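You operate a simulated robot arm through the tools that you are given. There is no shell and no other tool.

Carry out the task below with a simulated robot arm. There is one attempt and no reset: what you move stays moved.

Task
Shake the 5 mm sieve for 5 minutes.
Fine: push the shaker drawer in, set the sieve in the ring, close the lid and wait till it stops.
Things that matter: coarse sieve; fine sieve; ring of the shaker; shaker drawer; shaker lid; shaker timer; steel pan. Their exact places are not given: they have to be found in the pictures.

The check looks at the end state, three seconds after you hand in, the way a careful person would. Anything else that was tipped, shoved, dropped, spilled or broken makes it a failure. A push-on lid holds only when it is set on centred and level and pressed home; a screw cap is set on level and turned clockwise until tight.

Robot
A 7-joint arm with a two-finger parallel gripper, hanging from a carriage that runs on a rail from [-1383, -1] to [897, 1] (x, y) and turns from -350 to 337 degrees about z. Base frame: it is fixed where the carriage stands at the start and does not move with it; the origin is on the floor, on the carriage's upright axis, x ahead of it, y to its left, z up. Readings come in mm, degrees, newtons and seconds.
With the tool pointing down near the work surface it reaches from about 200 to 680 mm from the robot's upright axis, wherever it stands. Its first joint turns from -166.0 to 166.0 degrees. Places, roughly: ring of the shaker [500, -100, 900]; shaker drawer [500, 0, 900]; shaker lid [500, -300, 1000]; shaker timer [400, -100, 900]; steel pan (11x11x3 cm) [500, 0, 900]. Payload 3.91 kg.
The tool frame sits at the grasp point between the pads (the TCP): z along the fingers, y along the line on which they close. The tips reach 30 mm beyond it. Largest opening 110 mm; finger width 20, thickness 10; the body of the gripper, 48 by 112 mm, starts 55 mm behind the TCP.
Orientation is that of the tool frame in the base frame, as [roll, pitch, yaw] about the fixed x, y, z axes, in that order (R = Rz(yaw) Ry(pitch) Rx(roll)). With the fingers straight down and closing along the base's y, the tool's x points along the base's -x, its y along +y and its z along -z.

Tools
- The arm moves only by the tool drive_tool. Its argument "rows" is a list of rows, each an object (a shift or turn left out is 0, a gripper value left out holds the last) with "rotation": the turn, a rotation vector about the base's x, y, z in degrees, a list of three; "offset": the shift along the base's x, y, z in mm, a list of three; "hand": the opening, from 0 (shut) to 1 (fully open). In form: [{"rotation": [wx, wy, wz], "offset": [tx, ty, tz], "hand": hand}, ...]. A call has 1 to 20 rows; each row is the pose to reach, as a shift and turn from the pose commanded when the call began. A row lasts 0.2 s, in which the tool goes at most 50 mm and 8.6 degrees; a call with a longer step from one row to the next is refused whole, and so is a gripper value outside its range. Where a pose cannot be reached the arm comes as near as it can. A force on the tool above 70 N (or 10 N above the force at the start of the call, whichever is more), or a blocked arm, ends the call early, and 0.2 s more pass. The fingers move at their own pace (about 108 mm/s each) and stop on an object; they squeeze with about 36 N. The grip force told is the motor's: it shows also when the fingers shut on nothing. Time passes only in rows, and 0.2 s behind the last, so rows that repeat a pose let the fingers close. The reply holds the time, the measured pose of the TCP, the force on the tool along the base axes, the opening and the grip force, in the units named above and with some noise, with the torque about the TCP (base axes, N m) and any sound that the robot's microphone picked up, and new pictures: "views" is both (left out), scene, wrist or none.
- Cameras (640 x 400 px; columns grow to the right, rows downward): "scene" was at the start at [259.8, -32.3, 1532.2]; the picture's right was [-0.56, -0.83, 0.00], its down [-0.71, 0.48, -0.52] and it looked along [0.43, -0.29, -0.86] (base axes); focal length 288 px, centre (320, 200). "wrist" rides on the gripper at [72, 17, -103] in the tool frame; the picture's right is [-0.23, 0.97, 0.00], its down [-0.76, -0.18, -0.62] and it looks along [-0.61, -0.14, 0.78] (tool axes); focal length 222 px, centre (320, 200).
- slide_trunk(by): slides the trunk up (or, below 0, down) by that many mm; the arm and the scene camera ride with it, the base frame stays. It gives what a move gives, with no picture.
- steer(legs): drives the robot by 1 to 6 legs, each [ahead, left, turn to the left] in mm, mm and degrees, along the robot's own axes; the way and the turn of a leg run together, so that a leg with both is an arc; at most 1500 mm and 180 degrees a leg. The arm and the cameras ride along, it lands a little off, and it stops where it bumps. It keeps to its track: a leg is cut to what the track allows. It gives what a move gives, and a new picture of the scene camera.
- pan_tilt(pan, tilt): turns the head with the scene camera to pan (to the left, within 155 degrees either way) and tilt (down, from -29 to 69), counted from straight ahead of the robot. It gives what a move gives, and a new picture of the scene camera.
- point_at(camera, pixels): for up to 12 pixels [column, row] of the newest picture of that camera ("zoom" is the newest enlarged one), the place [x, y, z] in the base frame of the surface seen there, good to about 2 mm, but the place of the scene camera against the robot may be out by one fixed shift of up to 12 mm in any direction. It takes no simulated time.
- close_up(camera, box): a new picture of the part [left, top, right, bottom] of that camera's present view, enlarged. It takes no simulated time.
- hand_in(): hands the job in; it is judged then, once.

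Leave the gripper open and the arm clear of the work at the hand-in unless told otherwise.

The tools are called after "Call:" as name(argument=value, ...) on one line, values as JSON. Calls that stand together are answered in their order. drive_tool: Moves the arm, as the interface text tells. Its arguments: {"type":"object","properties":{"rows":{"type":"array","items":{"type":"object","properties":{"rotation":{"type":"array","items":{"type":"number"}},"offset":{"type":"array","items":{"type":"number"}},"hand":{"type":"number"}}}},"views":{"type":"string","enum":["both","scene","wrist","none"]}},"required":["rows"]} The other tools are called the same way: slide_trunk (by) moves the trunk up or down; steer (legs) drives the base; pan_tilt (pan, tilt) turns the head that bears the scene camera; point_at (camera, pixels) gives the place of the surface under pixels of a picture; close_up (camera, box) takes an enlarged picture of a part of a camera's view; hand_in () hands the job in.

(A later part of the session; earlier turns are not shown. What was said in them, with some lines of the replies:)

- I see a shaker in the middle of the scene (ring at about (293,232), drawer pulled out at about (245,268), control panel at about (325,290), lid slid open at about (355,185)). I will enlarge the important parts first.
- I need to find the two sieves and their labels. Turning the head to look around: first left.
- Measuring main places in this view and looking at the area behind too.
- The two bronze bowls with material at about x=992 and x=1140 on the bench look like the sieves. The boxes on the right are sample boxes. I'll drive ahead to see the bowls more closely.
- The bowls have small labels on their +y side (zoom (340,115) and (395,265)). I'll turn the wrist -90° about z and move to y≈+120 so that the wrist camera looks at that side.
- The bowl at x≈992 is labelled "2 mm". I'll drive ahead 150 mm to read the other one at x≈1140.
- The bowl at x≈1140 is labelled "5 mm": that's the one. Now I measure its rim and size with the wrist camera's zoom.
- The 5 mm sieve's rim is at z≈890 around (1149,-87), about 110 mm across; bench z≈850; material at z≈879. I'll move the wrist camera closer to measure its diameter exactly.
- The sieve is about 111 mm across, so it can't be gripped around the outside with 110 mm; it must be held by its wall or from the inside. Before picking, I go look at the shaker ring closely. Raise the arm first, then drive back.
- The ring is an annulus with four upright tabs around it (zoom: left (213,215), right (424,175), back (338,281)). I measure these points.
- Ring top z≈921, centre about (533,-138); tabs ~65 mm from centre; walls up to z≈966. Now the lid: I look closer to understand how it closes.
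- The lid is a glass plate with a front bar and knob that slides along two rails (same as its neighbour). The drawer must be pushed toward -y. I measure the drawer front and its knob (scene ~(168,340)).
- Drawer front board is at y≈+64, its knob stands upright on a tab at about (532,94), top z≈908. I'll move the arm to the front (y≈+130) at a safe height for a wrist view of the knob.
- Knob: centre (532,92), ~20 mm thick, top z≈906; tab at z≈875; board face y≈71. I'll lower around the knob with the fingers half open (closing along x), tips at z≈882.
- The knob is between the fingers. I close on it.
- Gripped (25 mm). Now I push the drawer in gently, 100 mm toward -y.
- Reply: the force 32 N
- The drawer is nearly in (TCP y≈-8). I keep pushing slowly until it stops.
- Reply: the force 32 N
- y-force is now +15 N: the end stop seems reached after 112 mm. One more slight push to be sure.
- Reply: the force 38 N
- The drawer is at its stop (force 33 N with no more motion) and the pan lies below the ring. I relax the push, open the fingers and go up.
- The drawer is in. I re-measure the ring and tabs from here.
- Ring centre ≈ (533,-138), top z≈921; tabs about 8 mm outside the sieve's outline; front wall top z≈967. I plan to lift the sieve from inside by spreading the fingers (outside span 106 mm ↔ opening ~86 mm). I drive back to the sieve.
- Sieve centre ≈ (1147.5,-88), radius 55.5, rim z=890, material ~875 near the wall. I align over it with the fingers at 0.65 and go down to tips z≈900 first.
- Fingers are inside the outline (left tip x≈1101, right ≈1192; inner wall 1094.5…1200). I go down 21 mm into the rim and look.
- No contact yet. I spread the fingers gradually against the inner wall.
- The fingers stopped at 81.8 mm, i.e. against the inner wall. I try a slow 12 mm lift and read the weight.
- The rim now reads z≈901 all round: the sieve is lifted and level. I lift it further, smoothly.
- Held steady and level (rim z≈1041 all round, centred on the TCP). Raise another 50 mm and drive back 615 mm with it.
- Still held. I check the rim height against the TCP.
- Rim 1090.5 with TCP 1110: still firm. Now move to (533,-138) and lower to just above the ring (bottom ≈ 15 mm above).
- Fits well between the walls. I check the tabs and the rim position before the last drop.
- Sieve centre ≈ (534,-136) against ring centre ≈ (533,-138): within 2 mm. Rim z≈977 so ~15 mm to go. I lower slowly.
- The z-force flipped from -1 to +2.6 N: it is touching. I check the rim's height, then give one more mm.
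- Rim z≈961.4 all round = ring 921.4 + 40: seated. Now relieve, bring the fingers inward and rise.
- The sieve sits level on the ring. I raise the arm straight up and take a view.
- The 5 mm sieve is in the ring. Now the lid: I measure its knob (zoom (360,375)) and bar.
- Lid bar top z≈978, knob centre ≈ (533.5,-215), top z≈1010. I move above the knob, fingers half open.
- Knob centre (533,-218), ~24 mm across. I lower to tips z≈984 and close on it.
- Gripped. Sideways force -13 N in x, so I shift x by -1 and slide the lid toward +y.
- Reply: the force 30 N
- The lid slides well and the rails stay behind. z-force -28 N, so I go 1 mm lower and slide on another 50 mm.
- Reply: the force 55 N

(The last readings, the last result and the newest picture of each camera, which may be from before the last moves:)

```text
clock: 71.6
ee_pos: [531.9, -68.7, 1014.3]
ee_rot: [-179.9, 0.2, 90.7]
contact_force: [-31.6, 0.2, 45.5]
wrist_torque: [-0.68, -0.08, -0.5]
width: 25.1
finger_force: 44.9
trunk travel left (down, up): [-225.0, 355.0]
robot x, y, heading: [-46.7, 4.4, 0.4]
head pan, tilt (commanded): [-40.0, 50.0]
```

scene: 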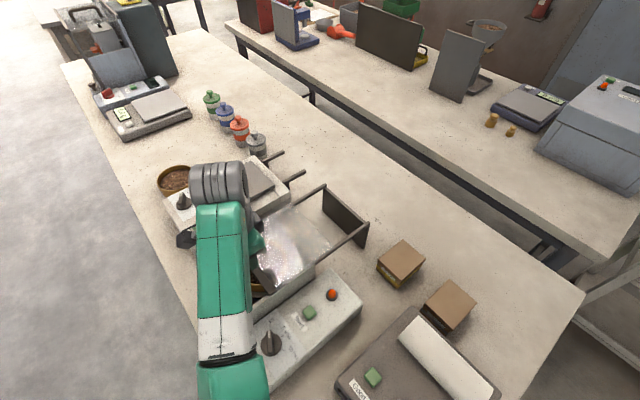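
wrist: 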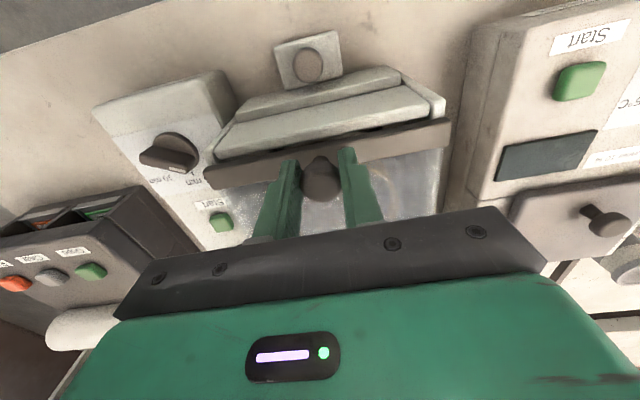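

Now I'm pressing slightly down and sideways; correct by +1 in z and -0.8 in x, and push the last mm.

Call:
drive_tool(rows=[{"offset": [-0.8, 0, 1]}, {"offset": [-0.8, 2, 1]}, {"offset": [-0.8, 4, 1]}, {"offset": [-0.8, 6, 1]}, {"offset": [-0.8, 8, 1]}, {"offset": [-0.8, 10, 1]}, {"offset": [-0.8, 10, 1]}], views="wrist")

Call:
close_up(camera="wrist", box=[190, 20, 470, 230])

```text
clock: 73.2
ee_pos: [533.0, -57.3, 1014.5]
ee_rot: [-180.0, 0.0, 90.8]
contact_force: [-17.4, -1.3, 26.7]
wrist_torque: [-0.18, -0.25, 0.24]
width: 25.1
finger_force: 44.6
trunk travel left (down, up): [-225.0, 355.0]
robot x, y, heading: [-54.8, 1.1, 0.8]
head pan, tilt (commanded): [-40.0, 50.0]
```

wrist: 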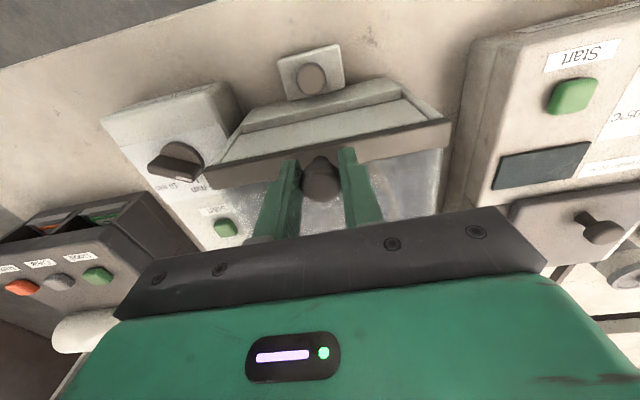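

```text
1.90 times, centred on (330, 125) of wrist
```

zoom: 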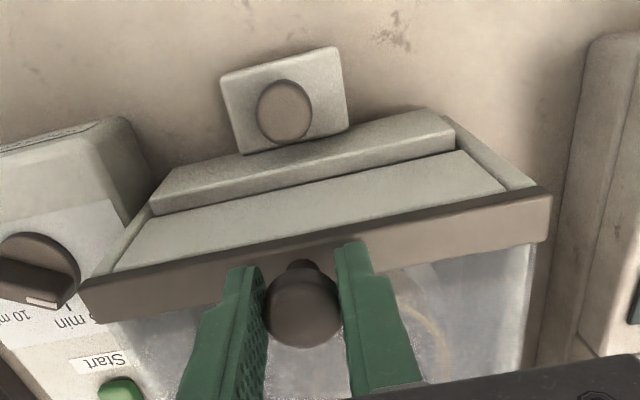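

No end stop felt yet. Continue 10 mm in small steps.

Call:
drive_tool(rows=[{"offset": [-0.5, 1.5, 0.6]}, {"offset": [-0.5, 3, 0.6]}, {"offset": [-0.5, 4.5, 0.6]}, {"offset": [-0.5, 6, 0.6]}, {"offset": [-0.5, 7.5, 0.6]}, {"offset": [-0.5, 9, 0.6]}, {"offset": [-0.5, 10, 0.6]}], views="wrist")

Call:
close_up(camera="wrist", box=[190, 20, 470, 230])

```text
clock: 74.8
ee_pos: [531.1, -54.0, 1014.2]
ee_rot: [180.0, 0.3, 90.6]
contact_force: [0.9, -27.9, -6.4]
wrist_torque: [-0.42, 0.0, 0.0]
width: 25.6
finger_force: 45.1
trunk travel left (down, up): [-225.0, 355.0]
robot x, y, heading: [-49.4, 1.1, 0.6]
head pan, tilt (commanded): [-40.0, 50.0]
```

wrist: 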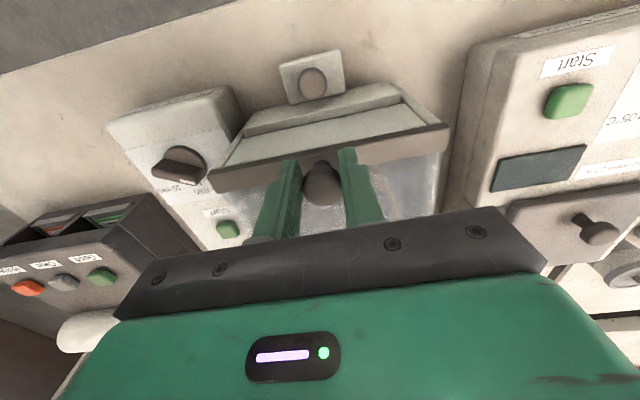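

```text
1.90 times, centred on (330, 125) of wrist
```

zoom: 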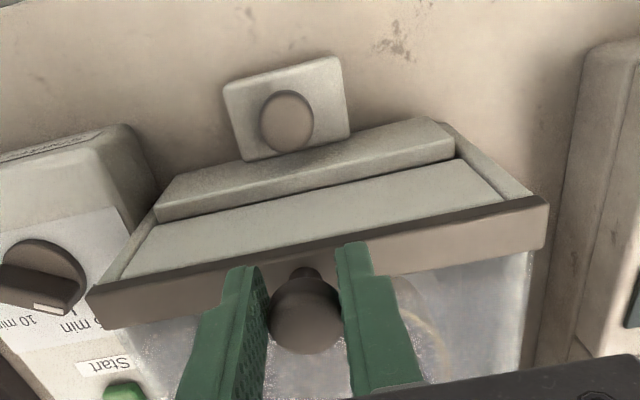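

The lid hit its stop at TCP y≈-54 (force -28 N), travelled 165 mm: closed. Relax, open, go up and back.

Call:
drive_tool(rows=[{"offset": [0, -2, 0]}, {"offset": [0, -4, 0]}, {"offset": [0, -4, 0], "hand": 0.3}, {"offset": [0, -4, 0], "hand": 0.5}, {"offset": [0, -4, 0], "hand": 0.5}, {"offset": [0, -4, 15]}, {"offset": [0, -4, 40]}, {"offset": [0, -4, 75]}, {"offset": [0, -4, 115]}, {"offset": [0, -4, 155]}], views="both")

Call:
close_up(camera="wrist", box=[120, 40, 460, 240])

Call:
close_up(camera="scene", box=[180, 170, 400, 390])

```text
clock: 77.0
ee_pos: [531.7, -52.3, 1168.9]
ee_rot: [-179.9, -0.1, 90.8]
contact_force: [0.1, 0.1, -1.0]
wrist_torque: [-0.01, -0.01, 0.03]
width: 55.1
finger_force: 0.1
trunk travel left (down, up): [-225.0, 355.0]
robot x, y, heading: [-49.1, 0.1, 0.7]
head pan, tilt (commanded): [-40.0, 50.0]
```

scene: 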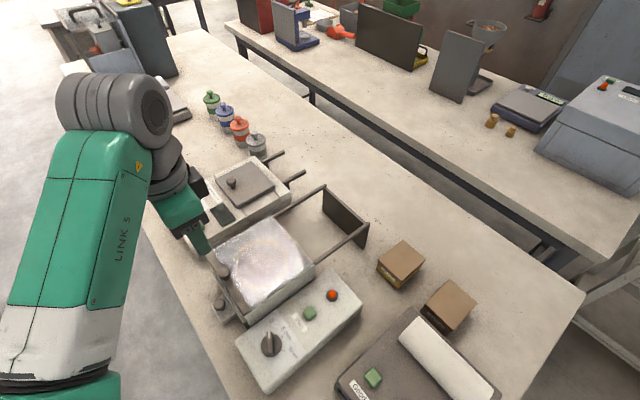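
wrist: 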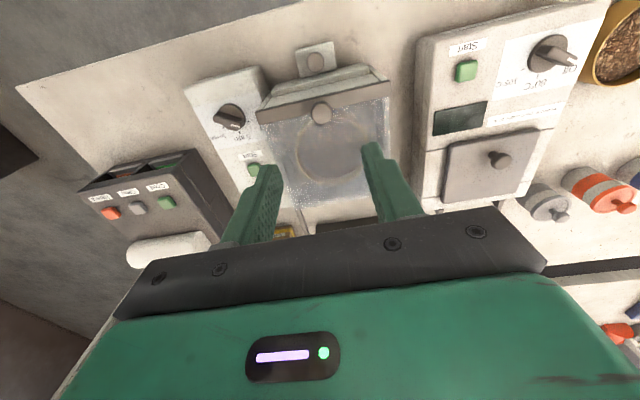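

```text
1.88 times, centred on (290, 140) of wrist
```

zoom: 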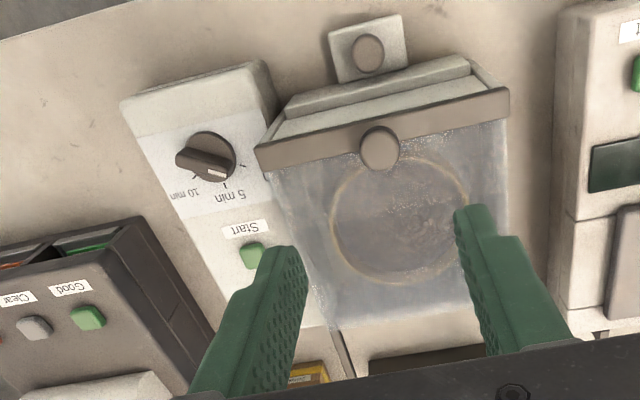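

```text
1.82 times, centred on (290, 280) of scene
```

zoom: 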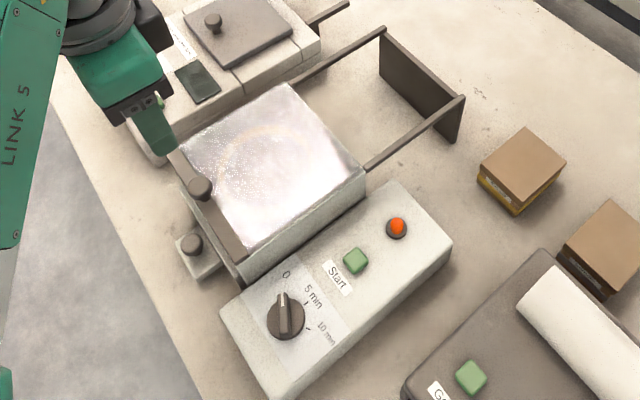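

The lid is closed over the sieve (seen centred through the glass). Next is the timer dial: it points at 0. I move for a good wrist view of the dial.

Call:
drive_tool(rows=[{"offset": [-28, 23, -17]}, {"offset": [-57, 46, -35]}, {"offset": [-85, 69, -52]}, {"offset": [-114, 92, -69]}, {"offset": [-114, 92, -69]}], views="wrist")

Call:
close_up(camera="wrist", box=[240, 100, 400, 220])

```text
clock: 78.2
ee_pos: [418.1, 41.1, 1101.5]
ee_rot: [-179.9, 0.0, 90.6]
contact_force: [0.3, 0.2, -0.9]
wrist_torque: [-0.01, 0.01, 0.01]
width: 55.1
finger_force: 0.0
trunk travel left (down, up): [-225.0, 355.0]
robot x, y, heading: [-52.8, -0.3, 0.4]
head pan, tilt (commanded): [-40.0, 50.0]
```

wrist: 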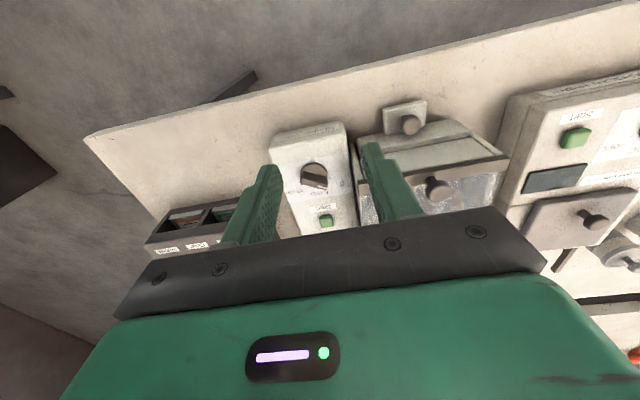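

```text
3.33 times, centred on (320, 160) of wrist
```

zoom: 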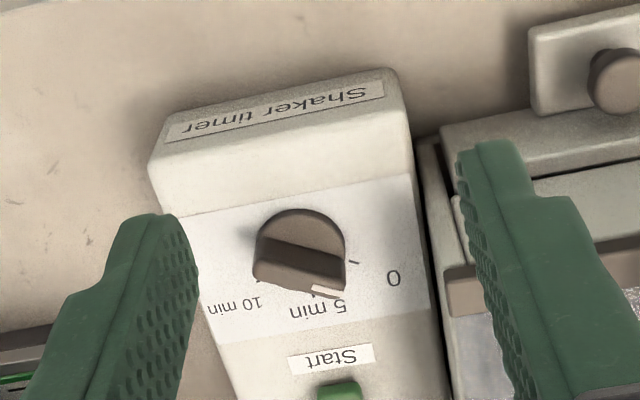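

Call:
point_at(camera="zoom", pixels=[[300, 218], [268, 245], [330, 258], [300, 250], [326, 290], [355, 262], [257, 281], [390, 277], [318, 310], [233, 305], [300, 272], [342, 385]])

Call:
close_up(camera="scene", box=[230, 290, 370, 390])

```text
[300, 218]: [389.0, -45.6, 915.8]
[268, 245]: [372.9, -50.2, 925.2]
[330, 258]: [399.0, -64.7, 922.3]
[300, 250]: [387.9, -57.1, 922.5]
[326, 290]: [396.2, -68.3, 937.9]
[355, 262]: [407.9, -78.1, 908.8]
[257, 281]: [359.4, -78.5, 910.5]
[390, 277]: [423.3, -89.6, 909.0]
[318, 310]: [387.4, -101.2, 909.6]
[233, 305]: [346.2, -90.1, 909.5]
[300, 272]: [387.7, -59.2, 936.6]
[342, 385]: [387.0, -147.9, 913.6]
```

```text
4.00 times, centred on (300, 340) of scene
```

zoom: 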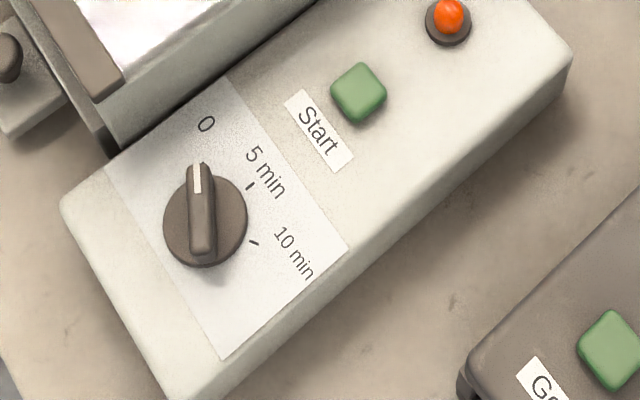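

Call:
point_at(camera="zoom", pixels=[[197, 170], [201, 208], [203, 245], [250, 187], [254, 241], [207, 124], [270, 172], [295, 253], [178, 225], [235, 225], [360, 92], [450, 15]])

Call:
close_up(camera="wrist", box=[280, 150, 350, 210])

```text
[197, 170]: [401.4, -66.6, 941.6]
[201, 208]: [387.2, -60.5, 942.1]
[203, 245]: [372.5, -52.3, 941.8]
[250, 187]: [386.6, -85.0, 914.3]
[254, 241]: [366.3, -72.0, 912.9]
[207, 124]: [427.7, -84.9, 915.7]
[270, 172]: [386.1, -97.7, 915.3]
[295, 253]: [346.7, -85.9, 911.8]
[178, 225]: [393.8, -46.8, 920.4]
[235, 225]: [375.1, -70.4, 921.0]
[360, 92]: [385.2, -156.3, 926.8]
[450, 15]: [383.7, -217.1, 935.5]
```

```text
6.67 times, centred on (315, 180) of wrist
```

zoom: 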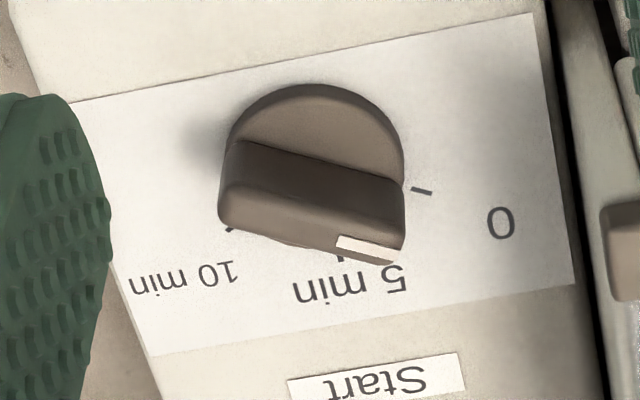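

Call:
point_at(camera="zoom", pixels=[[421, 190], [341, 259], [229, 230], [370, 243], [235, 200], [310, 225], [320, 100], [225, 180], [402, 170], [500, 222], [350, 285], [180, 278]])

```text
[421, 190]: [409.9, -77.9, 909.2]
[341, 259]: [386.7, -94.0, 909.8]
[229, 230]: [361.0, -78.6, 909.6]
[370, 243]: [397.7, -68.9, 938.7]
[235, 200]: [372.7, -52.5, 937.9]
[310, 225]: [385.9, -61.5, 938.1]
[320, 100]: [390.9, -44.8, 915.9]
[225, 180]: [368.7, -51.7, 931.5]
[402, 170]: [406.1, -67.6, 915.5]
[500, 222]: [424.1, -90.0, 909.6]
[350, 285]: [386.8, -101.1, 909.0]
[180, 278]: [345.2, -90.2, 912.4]
```

Call:
point_at(camera="zoom", pixels=[[226, 206], [228, 190], [400, 250], [400, 225], [315, 200], [305, 238], [260, 190], [260, 230], [360, 215], [350, 248], [370, 100], [260, 110]])

```text
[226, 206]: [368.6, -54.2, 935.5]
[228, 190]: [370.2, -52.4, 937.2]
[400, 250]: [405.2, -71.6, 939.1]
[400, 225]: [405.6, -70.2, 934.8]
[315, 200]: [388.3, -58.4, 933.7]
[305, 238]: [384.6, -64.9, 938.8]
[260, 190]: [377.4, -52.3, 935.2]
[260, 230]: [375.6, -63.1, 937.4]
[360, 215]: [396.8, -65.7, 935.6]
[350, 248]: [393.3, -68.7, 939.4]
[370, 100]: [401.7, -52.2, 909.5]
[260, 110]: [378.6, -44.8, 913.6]
```

Bar handle centre ≈ (387,-61.5), pointing at about -28° (the "0"); ticks lie at about -30° (0), -90° (5 min), -150° (10 min), bar top z≈938. I turn the wrist +60° so the fingers close across the bar and move above it.

Call:
drive_tool(rows=[{"offset": [-4, -13, -13], "rotation": [0, 0, 7.5], "hand": 0.4}, {"offset": [-8, -26, -26], "rotation": [0, 0, 15]}, {"offset": [-12, -39, -38], "rotation": [0, 0, 22.5]}, {"offset": [-16, -52, -50], "rotation": [0, 0, 30]}, {"offset": [-20, -65, -62], "rotation": [0, 0, 37.5]}, {"offset": [-24, -78, -75], "rotation": [0, 0, 45]}, {"offset": [-28, -91, -88], "rotation": [0, 0, 52.5]}, {"offset": [-31, -102.6, -101.5], "rotation": [0, 0, 60]}, {"offset": [-31, -102.6, -101.5], "rotation": [0, 0, 60]}], views="both")

Call:
close_up(camera="wrist", box=[240, 110, 400, 230])

```text
clock: 80.2
ee_pos: [387.2, -61.3, 999.9]
ee_rot: [-179.9, -0.1, 150.8]
contact_force: [0.8, 0.0, 0.6]
wrist_torque: [-0.03, 0.03, 0.02]
width: 43.8
finger_force: 0.0
trunk travel left (down, up): [-225.0, 355.0]
robot x, y, heading: [-47.7, 1.6, 0.8]
head pan, tilt (commanded): [-40.0, 50.0]
```

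scene: 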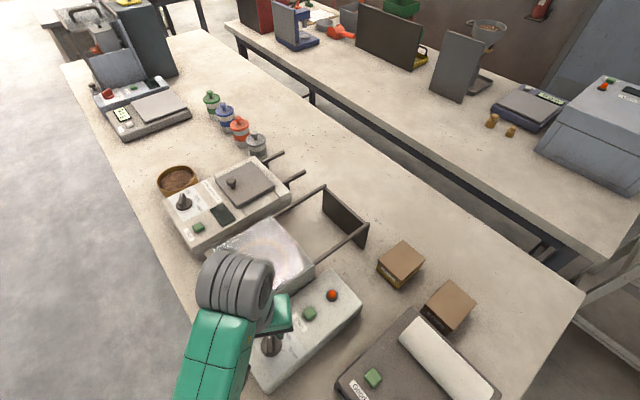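
wrist: 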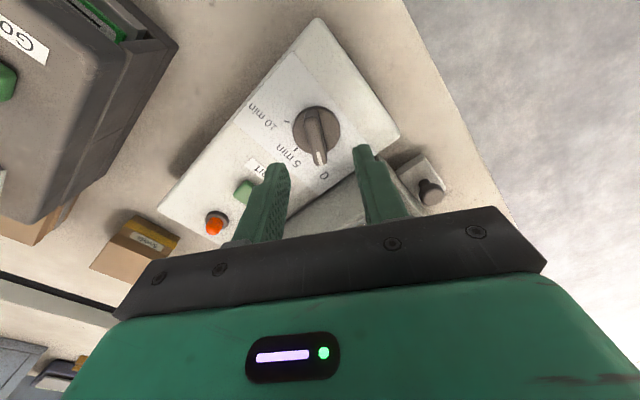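

```text
3.33 times, centred on (320, 170) of wrist
```

zoom: 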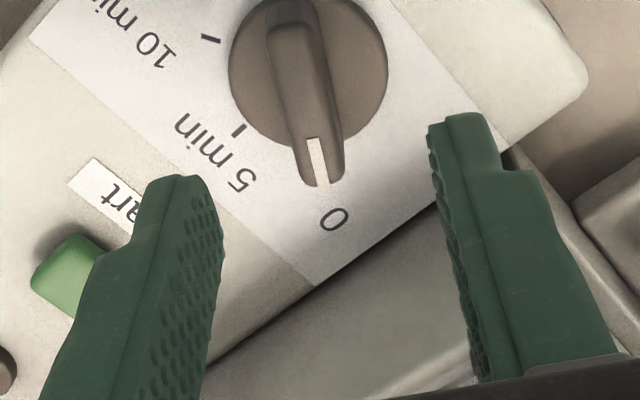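

Call:
point_at(camera="zoom", pixels=[[211, 39], [239, 130], [318, 183], [317, 145], [300, 60], [291, 30], [232, 65], [385, 65], [345, 135], [262, 130], [333, 219], [305, 100]])

Call:
close_up(camera="wrist", box=[240, 80, 400, 200])

```text
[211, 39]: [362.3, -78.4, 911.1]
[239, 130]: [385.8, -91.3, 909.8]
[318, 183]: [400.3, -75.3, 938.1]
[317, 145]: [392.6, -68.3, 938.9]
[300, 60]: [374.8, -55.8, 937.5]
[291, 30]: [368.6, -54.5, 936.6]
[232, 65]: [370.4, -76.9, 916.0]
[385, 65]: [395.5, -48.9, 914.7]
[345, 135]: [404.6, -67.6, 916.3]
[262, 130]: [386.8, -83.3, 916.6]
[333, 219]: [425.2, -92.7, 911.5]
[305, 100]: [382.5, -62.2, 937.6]
```

```text
3.33 times, centred on (320, 140) of wrist
```

zoom: 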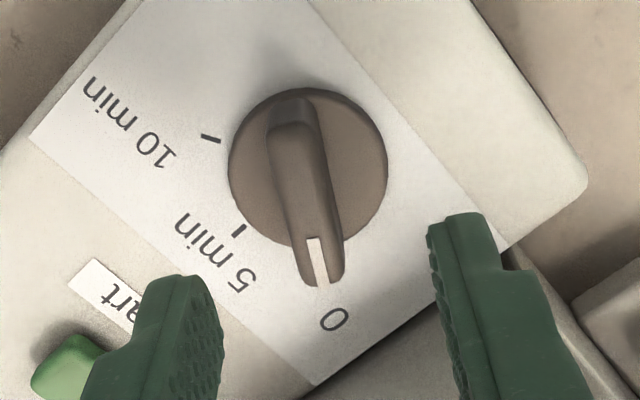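

From the disc outline the axis is at (385.8,-64); ticks at -30°, -90°, -150° exactly. I centre on it, lower to tips z≈921 and close on the bar.

Call:
drive_tool(rows=[{"offset": [-1.4, -2.7, -10]}, {"offset": [-1.4, -2.7, -25]}, {"offset": [-1.4, -2.7, -40]}, {"offset": [-1.4, -2.7, -49]}, {"offset": [-1.4, -2.7, -49], "hand": 0.25}, {"offset": [-1.4, -2.7, -49], "hand": 0.15}, {"offset": [-1.4, -2.7, -49], "hand": 0.0}, {"offset": [-1.4, -2.7, -49], "hand": 0.0}, {"offset": [-1.4, -2.7, -49], "hand": 0.0}], views="wrist")

Call:
close_up(camera="wrist", box=[240, 110, 400, 230])

```text
clock: 82.2
ee_pos: [386.2, -65.0, 950.9]
ee_rot: [-180.0, 0.0, 150.7]
contact_force: [1.2, 1.1, -3.5]
wrist_torque: [-0.1, -0.34, -0.86]
width: 11.7
finger_force: 44.9
trunk travel left (down, up): [-225.0, 355.0]
robot x, y, heading: [-52.4, 0.3, 0.6]
head pan, tilt (commanded): [-40.0, 50.0]
```

wrist: 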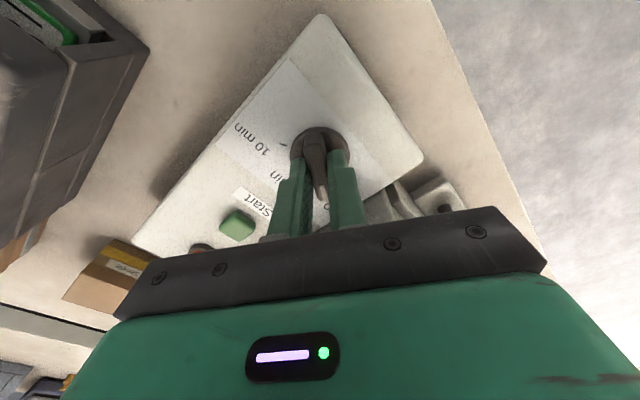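

```text
3.33 times, centred on (320, 170) of wrist
```

zoom: 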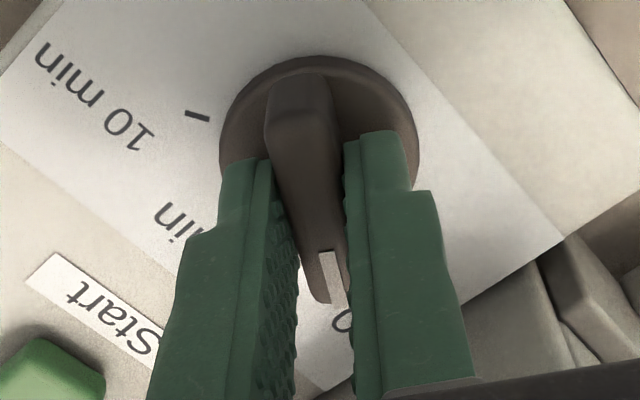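

Gripped (11.7 mm). Turn -60° about z toward the 5-min mark (clockwise from above), slowly.

Call:
drive_tool(rows=[{"rotation": [0, 0, -4]}, {"rotation": [0, 0, -9]}, {"rotation": [0, 0, -14]}, {"rotation": [0, 0, -19]}, {"rotation": [0, 0, -24]}, {"rotation": [0, 0, -29]}, {"rotation": [0, 0, -34]}, {"rotation": [0, 0, -39]}, {"rotation": [0, 0, -44]}, {"rotation": [0, 0, -49]}, {"rotation": [0, 0, -54]}, {"rotation": [0, 0, -58]}, {"rotation": [0, 0, -60]}, {"rotation": [0, 0, -60]}], views="wrist")

Call:
close_up(camera="wrist", box=[240, 110, 400, 230])

```text
clock: 85.2
ee_pos: [384.5, -66.1, 950.0]
ee_rot: [-180.0, 0.1, 90.7]
contact_force: [-6.5, 0.0, 3.8]
wrist_torque: [0.85, 0.0, -0.01]
width: 11.9
finger_force: 45.1
trunk travel left (down, up): [-225.0, 355.0]
robot x, y, heading: [-53.1, -1.8, 0.6]
head pan, tilt (commanded): [-40.0, 50.0]
```

wrist: 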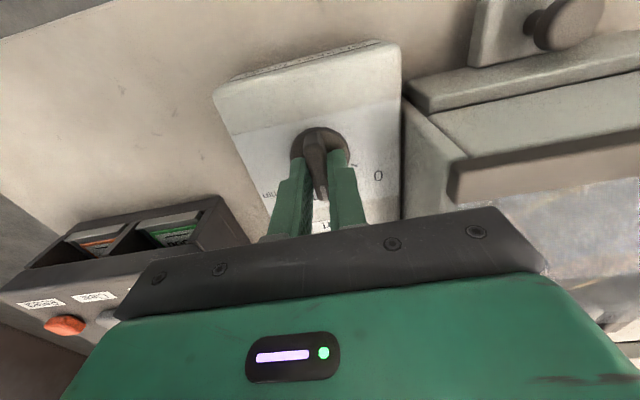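

```text
3.33 times, centred on (320, 170) of wrist
```

zoom: 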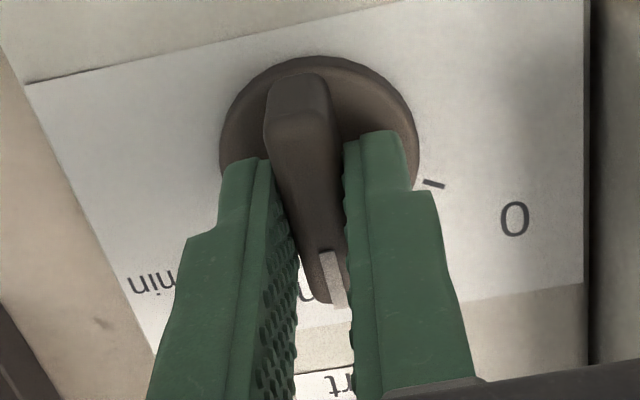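

The dial turned with the fingers and now should point at 5 min. Open, rise and check.

Call:
drive_tool(rows=[{"hand": 0.2}, {"hand": 0.4}, {"hand": 0.4}, {"offset": [0, 0, 15]}, {"offset": [0, 0, 50]}, {"offset": [0, 20, 90]}, {"offset": [0, 50, 120]}, {"offset": [0, 60, 130]}], views="both")

Call:
close_up(camera="wrist", box=[250, 120, 390, 220])

Call:
close_up(camera="scene", box=[220, 250, 380, 390])

```text
clock: 87.0
ee_pos: [383.9, -4.6, 1081.7]
ee_rot: [179.9, 0.1, 90.8]
contact_force: [-0.3, -0.9, -0.3]
wrist_torque: [-0.02, 0.01, -0.01]
width: 44.0
finger_force: 0.1
trunk travel left (down, up): [-225.0, 355.0]
robot x, y, heading: [-51.9, 1.4, 0.9]
head pan, tilt (commanded): [-40.0, 50.0]
```

scene: 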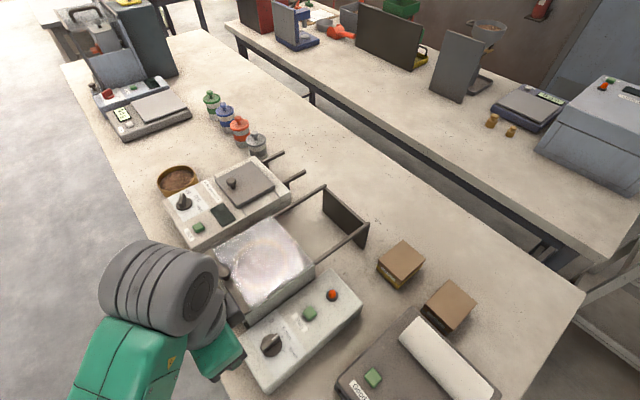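
wrist: 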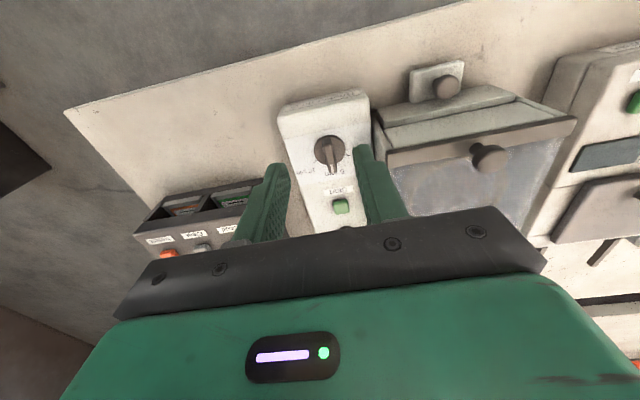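

```text
4.00 times, centred on (320, 170) of wrist
```

zoom: 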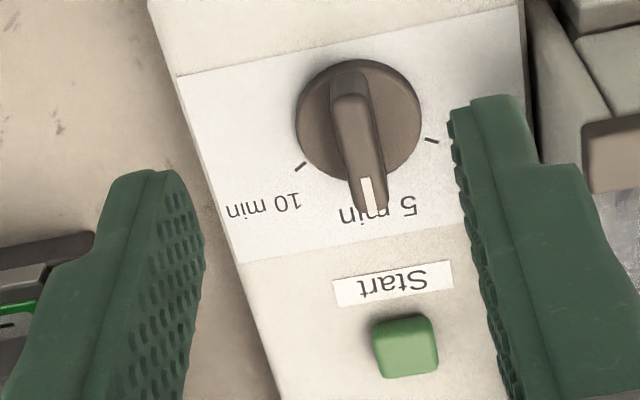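

```text
2.86 times, centred on (300, 320) of scene
```

zoom: 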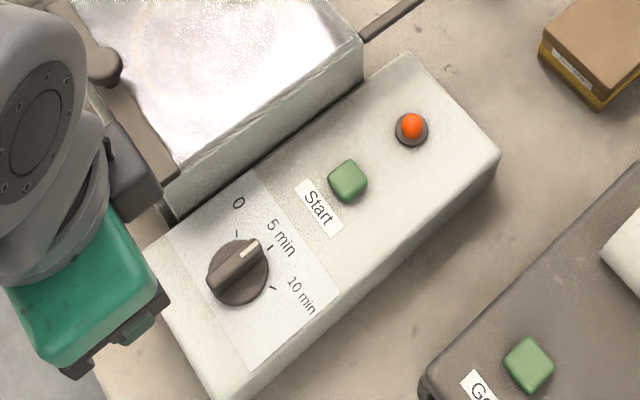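

Call:
point_at(camera="zoom", pixels=[[216, 286], [235, 267], [254, 248], [270, 247], [237, 233], [272, 290]])

Call:
close_up(camera="wrist", box=[300, 120, 370, 190])

```text
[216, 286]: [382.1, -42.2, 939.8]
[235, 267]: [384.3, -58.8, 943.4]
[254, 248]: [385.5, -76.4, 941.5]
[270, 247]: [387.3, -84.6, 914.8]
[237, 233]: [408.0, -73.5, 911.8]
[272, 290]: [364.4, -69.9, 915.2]
```

```text
5.71 times, centred on (335, 155) of wrist
```

zoom: 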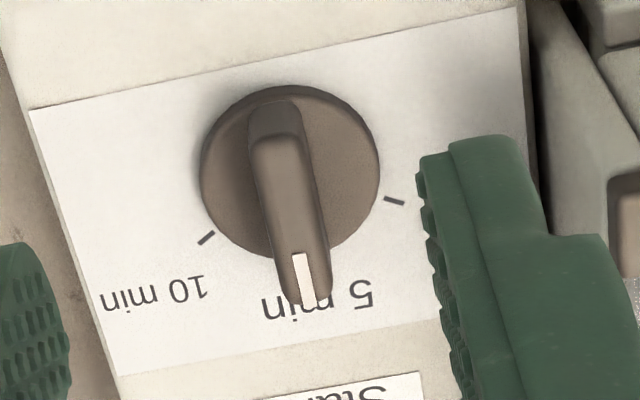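

Call:
point_at(camera="zoom", pixels=[[277, 145], [284, 180], [290, 215], [296, 245], [304, 290], [206, 238], [394, 200], [275, 170], [300, 265]])

```text
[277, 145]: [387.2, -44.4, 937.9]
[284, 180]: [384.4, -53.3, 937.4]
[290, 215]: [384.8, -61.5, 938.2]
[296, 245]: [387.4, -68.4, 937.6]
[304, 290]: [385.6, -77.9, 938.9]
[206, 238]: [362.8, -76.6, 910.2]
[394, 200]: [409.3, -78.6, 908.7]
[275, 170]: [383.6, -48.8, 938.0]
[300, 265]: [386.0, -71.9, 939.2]
```

The dial bar points along -y (≈-89°), right at the 5-min tick. Next: the Start button (wrist ≈ (341,206)); measure it.

Call:
point_at(camera="wrist", pixels=[[341, 205], [335, 205], [347, 204], [341, 200], [341, 210], [338, 190]])

Call:
drive_tool(rows=[{"offset": [0, -30, 0], "hand": 0.0}, {"offset": [1, -65, -10]}, {"offset": [2, -100, -20]}, {"offset": [2.5, -110, -40]}, {"offset": [2.5, -110, -60]}, {"offset": [2.5, -110, -60]}], views="wrist")

Call:
close_up(camera="wrist", box=[240, 90, 400, 230])

```text
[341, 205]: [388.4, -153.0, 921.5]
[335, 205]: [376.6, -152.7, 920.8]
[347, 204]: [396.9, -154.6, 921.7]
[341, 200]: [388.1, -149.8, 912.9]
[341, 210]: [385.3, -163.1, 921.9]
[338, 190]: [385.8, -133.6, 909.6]
```

```text
clock: 88.4
ee_pos: [388.1, -116.0, 1020.6]
ee_rot: [-179.9, -0.1, 90.8]
contact_force: [0.5, -0.5, -0.1]
wrist_torque: [-0.02, 0.0, -0.03]
width: 0.2
finger_force: 36.2
trunk travel left (down, up): [-225.0, 355.0]
robot x, y, heading: [-52.0, -0.4, 0.5]
head pan, tilt (commanded): [-40.0, 50.0]
```

wrist: 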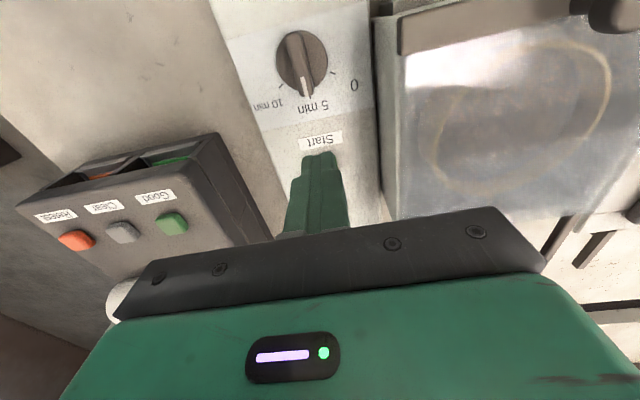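

```text
2.86 times, centred on (320, 160) of wrist
```

zoom: 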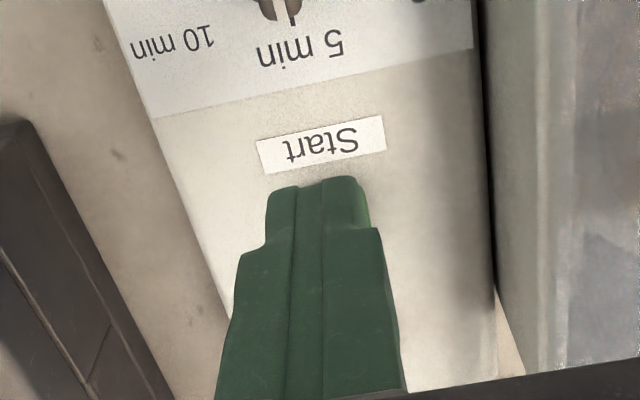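

Button centre ≈ (387,-158), top z≈921.7. I move above it and press down slowly with closed fingers.

Call:
drive_tool(rows=[{"offset": [-1, -20, -15]}, {"offset": [-1, -41.5, -30]}, {"offset": [-1, -41.5, -50]}, {"offset": [-1, -41.5, -60]}, {"offset": [-1, -41.5, -66]}, {"offset": [-1, -41.5, -68]}], views="both")

```text
clock: 89.8
ee_pos: [386.2, -155.7, 953.7]
ee_rot: [-179.9, -0.1, 90.6]
contact_force: [0.2, 0.4, -0.2]
wrist_torque: [-0.02, -0.03, 0.04]
width: 0.1
finger_force: 35.8
trunk travel left (down, up): [-225.0, 355.0]
robot x, y, heading: [-51.1, -0.9, 0.6]
head pan, tilt (commanded): [-40.0, 50.0]
```

scene: 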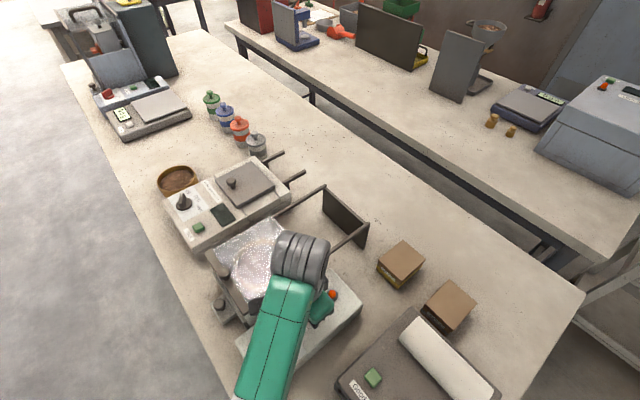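
wrist: 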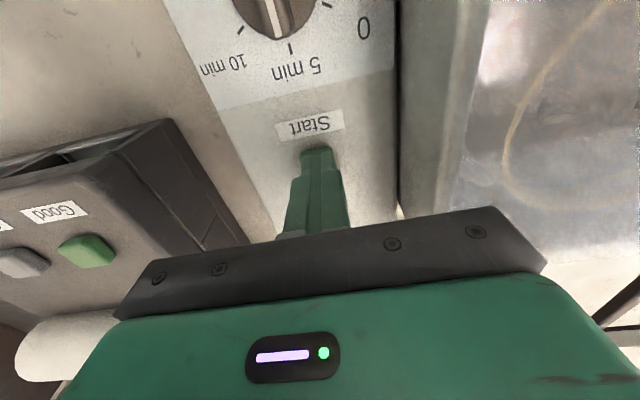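

Tips are ~2 mm above the button. I press gently in 1 mm steps, then release.

Call:
drive_tool(rows=[{"offset": [0, -1, -1.5]}, {"offset": [0, -1, -2.5]}, {"offset": [0, -1, -3.5]}, {"offset": [0, -1, -4.5]}, {"offset": [0, -1, -5.5]}, {"offset": [0, -1, -5.5]}], views="none")

```text
clock: 91.2
ee_pos: [387.7, -157.3, 946.7]
ee_rot: [-179.9, 0.1, 90.6]
contact_force: [-3.0, 0.0, 5.3]
wrist_torque: [0.03, 0.09, -0.01]
width: 0.0
finger_force: 36.0
trunk travel left (down, up): [-225.0, 355.0]
robot x, y, heading: [-53.3, -3.2, 0.7]
head pan, tilt (commanded): [-40.0, 50.0]
heard: click
```

I heard a click. Release upward and listen/look.

Call:
drive_tool(rows=[{"offset": [0, 0, 5]}, {"offset": [0, 0, 20]}, {"offset": [0, 10, 55]}, {"offset": [0, 40, 95]}, {"offset": [0, 80, 135]}, {"offset": [0, 120, 160]}], views="both")

Call:
close_up(camera="scene", box=[190, 200, 380, 390])

Call:
close_up(camera="wrist", box=[220, 60, 480, 230])

```text
refused: row 5 steps farther than a row can; nothing moved
```

```text
2.11 times, centred on (285, 295) of scene
```

zoom: 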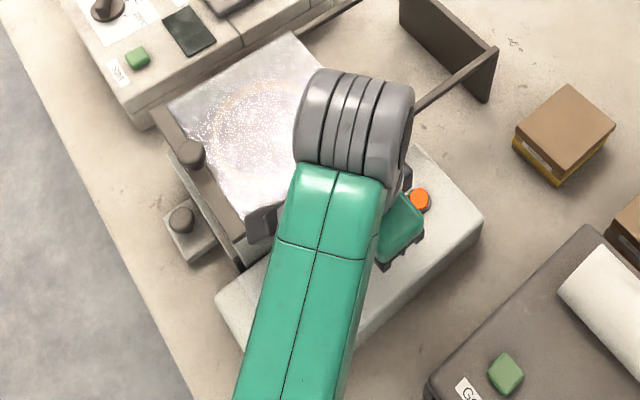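

```text
2.35 times, centred on (350, 145) of wrist
```

zoom: 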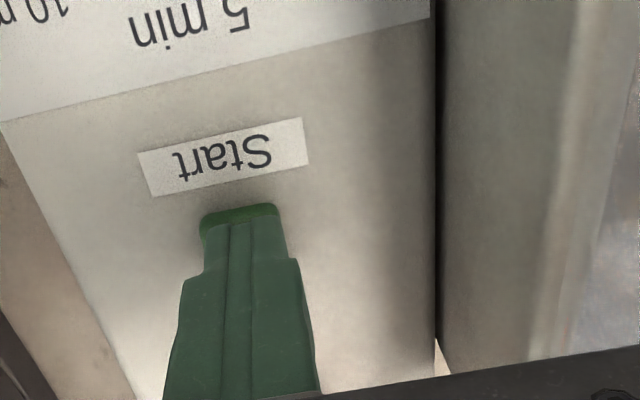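

The move was refused (step too long); the button lies pressed under the finger. The lamp seems brighter. I go up in shorter steps.

Call:
drive_tool(rows=[{"offset": [0, 0, 5]}, {"offset": [0, 0, 20]}, {"offset": [0, 5, 50]}, {"offset": [0, 20, 85]}, {"offset": [0, 50, 115]}, {"offset": [0, 85, 140]}, {"offset": [0, 120, 160]}], views="both")

Call:
close_up(camera="scene", box=[190, 200, 380, 390])

Call:
close_up(camera="wrist", box=[220, 60, 480, 230])

```text
clock: 92.8
ee_pos: [384.8, -39.0, 1105.8]
ee_rot: [-180.0, -0.1, 90.6]
contact_force: [-0.8, -0.7, -0.7]
wrist_torque: [0.0, 0.04, 0.0]
width: 0.0
finger_force: 35.8
trunk travel left (down, up): [-225.0, 355.0]
robot x, y, heading: [-53.9, -0.9, 0.5]
head pan, tilt (commanded): [-40.0, 50.0]
```

scene: 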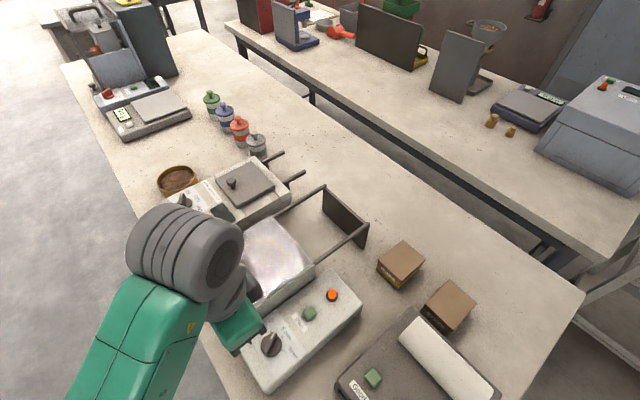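
wrist: 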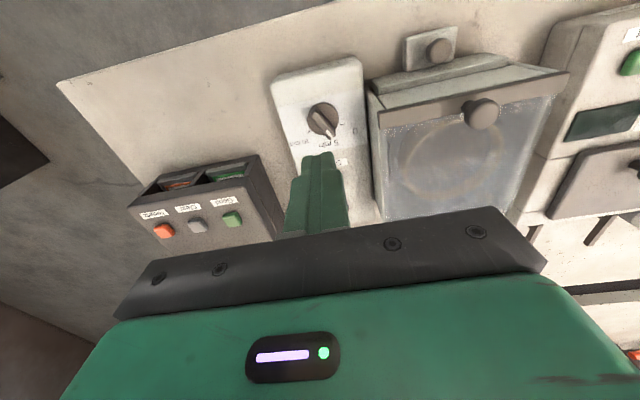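

```text
2.11 times, centred on (285, 295) of scene
```

zoom: 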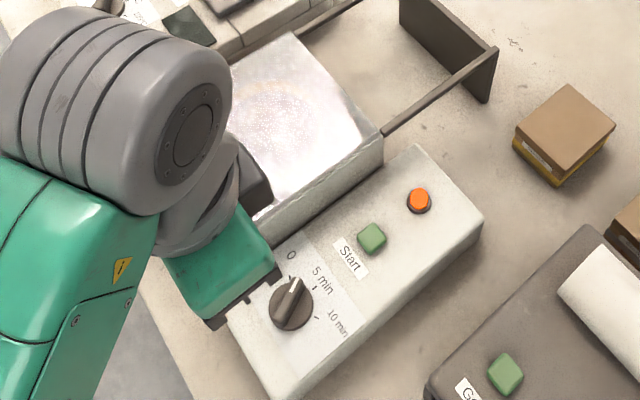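

```text
2.35 times, centred on (350, 145) of wrist
```

zoom: 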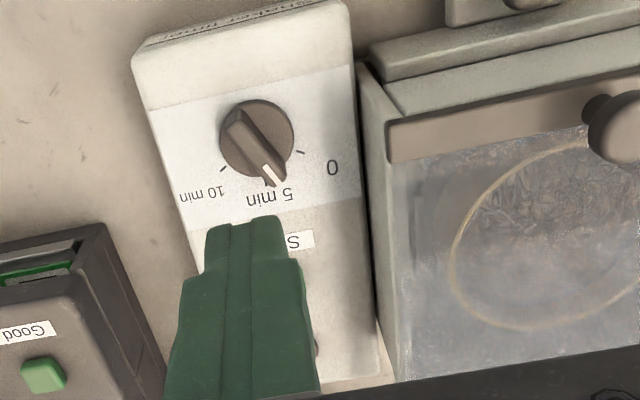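

The lamp is lit and the dial is already turning back towards 0: the shaker runs (time is shortened). I wait, with the arm held clear, and open the gripper.

Call:
drive_tool(rows=[{"offset": [0, 30, 20], "hand": 1.0}, {"offset": [0, 60, 50], "hand": 1.0}, {"offset": [0, 90, 80]}, {"offset": [0, 90, 80]}, {"offset": [0, 90, 80]}, {"offset": [0, 90, 80]}, {"offset": [0, 90, 80]}, {"offset": [0, 90, 80]}, {"offset": [0, 90, 80]}, {"offset": [0, 90, 80]}, {"offset": [0, 90, 80]}, {"offset": [0, 90, 80]}, {"offset": [0, 90, 80]}, {"offset": [0, 90, 80]}], views="both")

Call:
close_up(camera="scene", box=[190, 200, 380, 390])

```text
clock: 95.8
ee_pos: [386.5, 50.5, 1186.1]
ee_rot: [179.9, -0.1, 90.8]
contact_force: [-0.3, -0.7, 0.3]
wrist_torque: [0.01, 0.01, 0.02]
width: 110.0
finger_force: 0.1
trunk travel left (down, up): [-225.0, 355.0]
robot x, y, heading: [-47.7, -2.3, 0.6]
head pan, tilt (commanded): [-40.0, 50.0]
```

scene: 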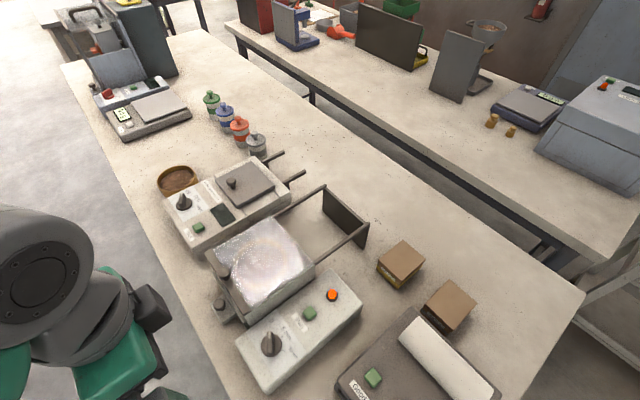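
wrist: 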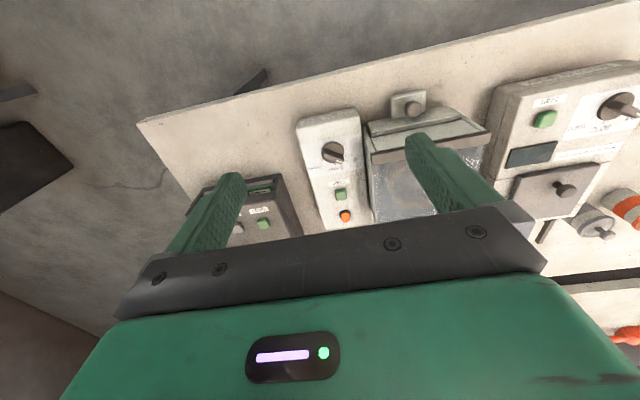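

```text
2.11 times, centred on (285, 295) of scene
```

zoom: 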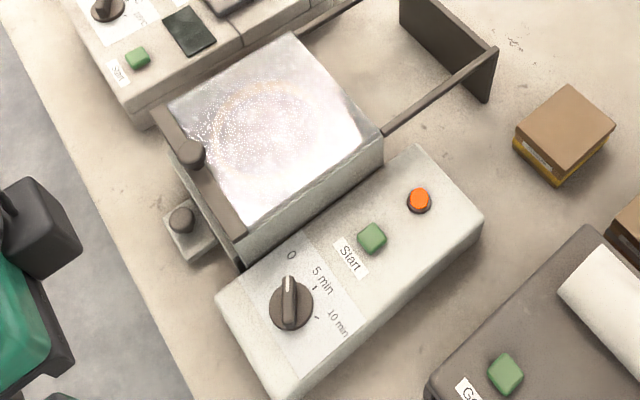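

The dial is nearly at 0, the lamp still on. Wait more.

Call:
drive_tool(rows=[{"offset": [0, 0, 0]}, {"offset": [0, 0, 0]}, {"offset": [0, 0, 0]}, {"offset": [0, 0, 0]}, {"offset": [0, 0, 0]}, {"offset": [0, 0, 0]}, {"offset": [0, 0, 0]}, {"offset": [0, 0, 0]}, {"offset": [0, 0, 0]}, {"offset": [0, 0, 0]}, {"offset": [0, 0, 0]}, {"offset": [0, 0, 0]}, {"offset": [0, 0, 0]}, {"offset": [0, 0, 0]}, {"offset": [0, 0, 0]}, {"offset": [0, 0, 0]}, {"offset": [0, 0, 0]}, {"offset": [0, 0, 0]}, {"offset": [0, 0, 0]}, {"offset": [0, 0, 0]}], views="scene")

Call:
close_up(camera="scene", box=[190, 200, 380, 390])

```text
clock: 100.0
ee_pos: [386.4, 51.5, 1187.0]
ee_rot: [179.9, 0.0, 90.7]
contact_force: [0.4, -0.7, 0.1]
wrist_torque: [-0.02, 0.0, -0.02]
width: 110.2
finger_force: 0.1
trunk travel left (down, up): [-225.0, 355.0]
robot x, y, heading: [-48.0, -0.9, 0.9]
head pan, tilt (commanded): [-40.0, 50.0]
```

scene: 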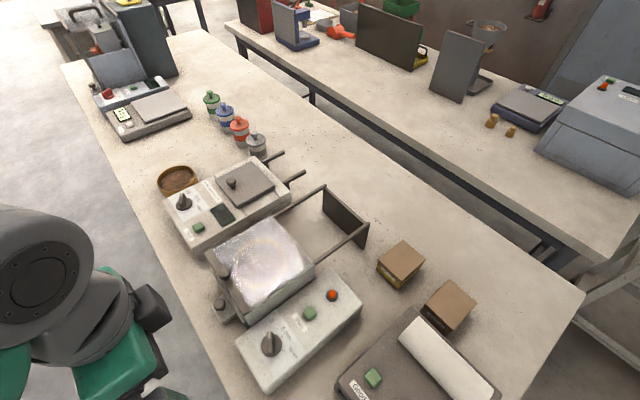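

```text
2.11 times, centred on (285, 295) of scene
```

zoom: 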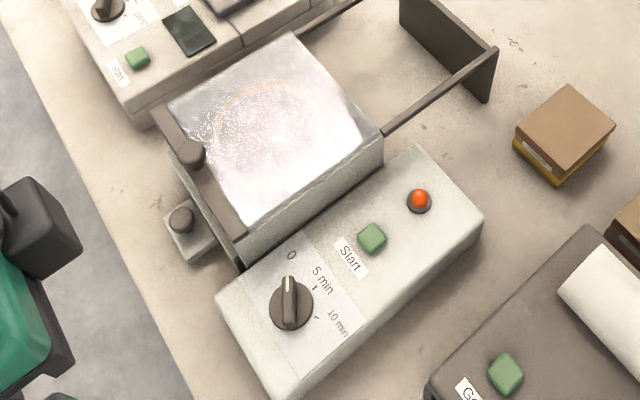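

The lamp is off again and the dial is at 0: the run has ended. I check the end state from closer: sieve under glass, lid, drawer.

Call:
drive_tool(rows=[{"offset": [40, 0, 0]}, {"offset": [80, -10, 0]}, {"offset": [120, -20, 0]}, {"offset": [150, -30, 0]}, {"offset": [150, -30, 0]}, {"offset": [150, -30, 0]}, {"offset": [150, -30, 0]}, {"offset": [150, -30, 0]}], views="both")

Call:
close_up(camera="wrist", box=[200, 60, 440, 230])

Call:
close_up(camera="scene", box=[130, 140, 380, 390])

```text
clock: 101.8
ee_pos: [537.1, 23.4, 1186.5]
ee_rot: [180.0, 0.1, 90.7]
contact_force: [-0.1, 0.1, 0.0]
wrist_torque: [0.0, -0.03, 0.02]
width: 110.1
finger_force: 0.1
trunk travel left (down, up): [-225.0, 355.0]
robot x, y, heading: [-49.6, 2.2, 0.6]
head pan, tilt (commanded): [-40.0, 50.0]
```

scene: 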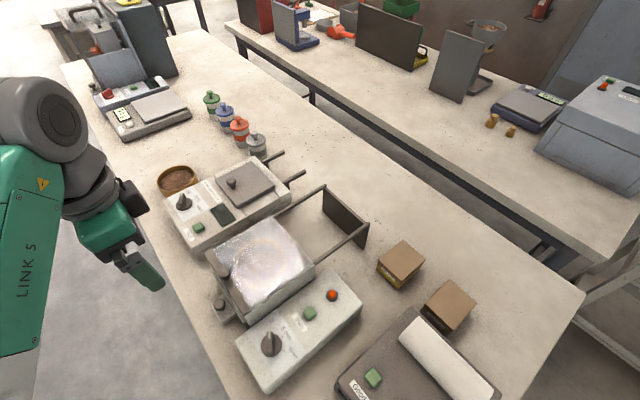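
wrist: 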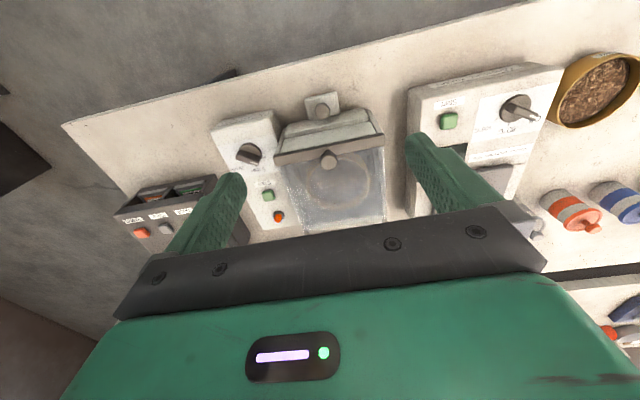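

```text
2.35 times, centred on (320, 145) of wrist
```

zoom: 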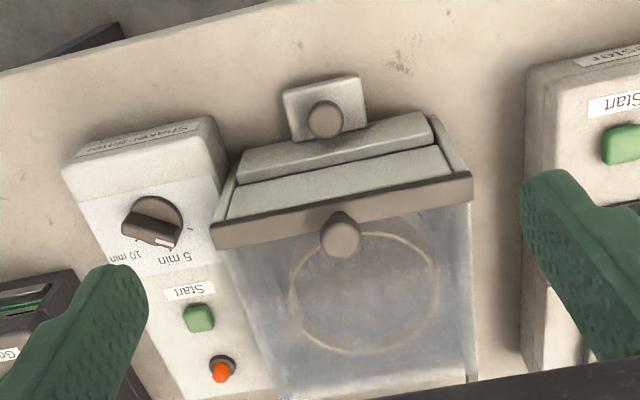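

```text
1.60 times, centred on (255, 265) of scene
```

zoom: 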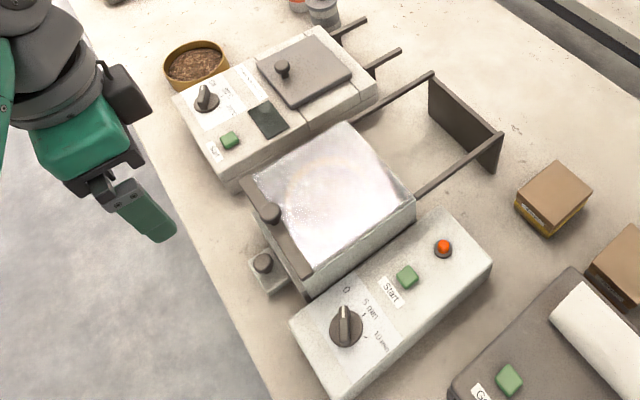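

All is in place: the drawer is in, the 5 mm sieve is centred in the ring under the closed lid, the lamp is off and the dial is back at 0. The gripper is open and the arm is clear. I hand in.

Call:
hand_in()

```text
The job is handed in.
```

The 5 mm sieve has been shaken on the 5-minute setting, and the shaker has stopped.

- **Drawer:** I pushed it in to its stop, with the steel pan under the ring.
- **Sieve:** I picked the one labelled "5 mm" (the other is labelled "2 mm") and set it level in the ring, within about 2 mm of centre.
- **Lid:** I slid it closed to its stop; the sieve shows through the glass, centred.
- **Timer and run:** I set the dial to the 5-minute mark (measured within about 1°) and pressed Start. There was a click and the lamp came on. The run took under 10 seconds on the simulator clock. The lamp then went off and the dial was back at 0.

I saw nothing else moved, tipped or spilled. The gripper is open and the arm is clear of the work. The job is handed in; no result has come back yet.
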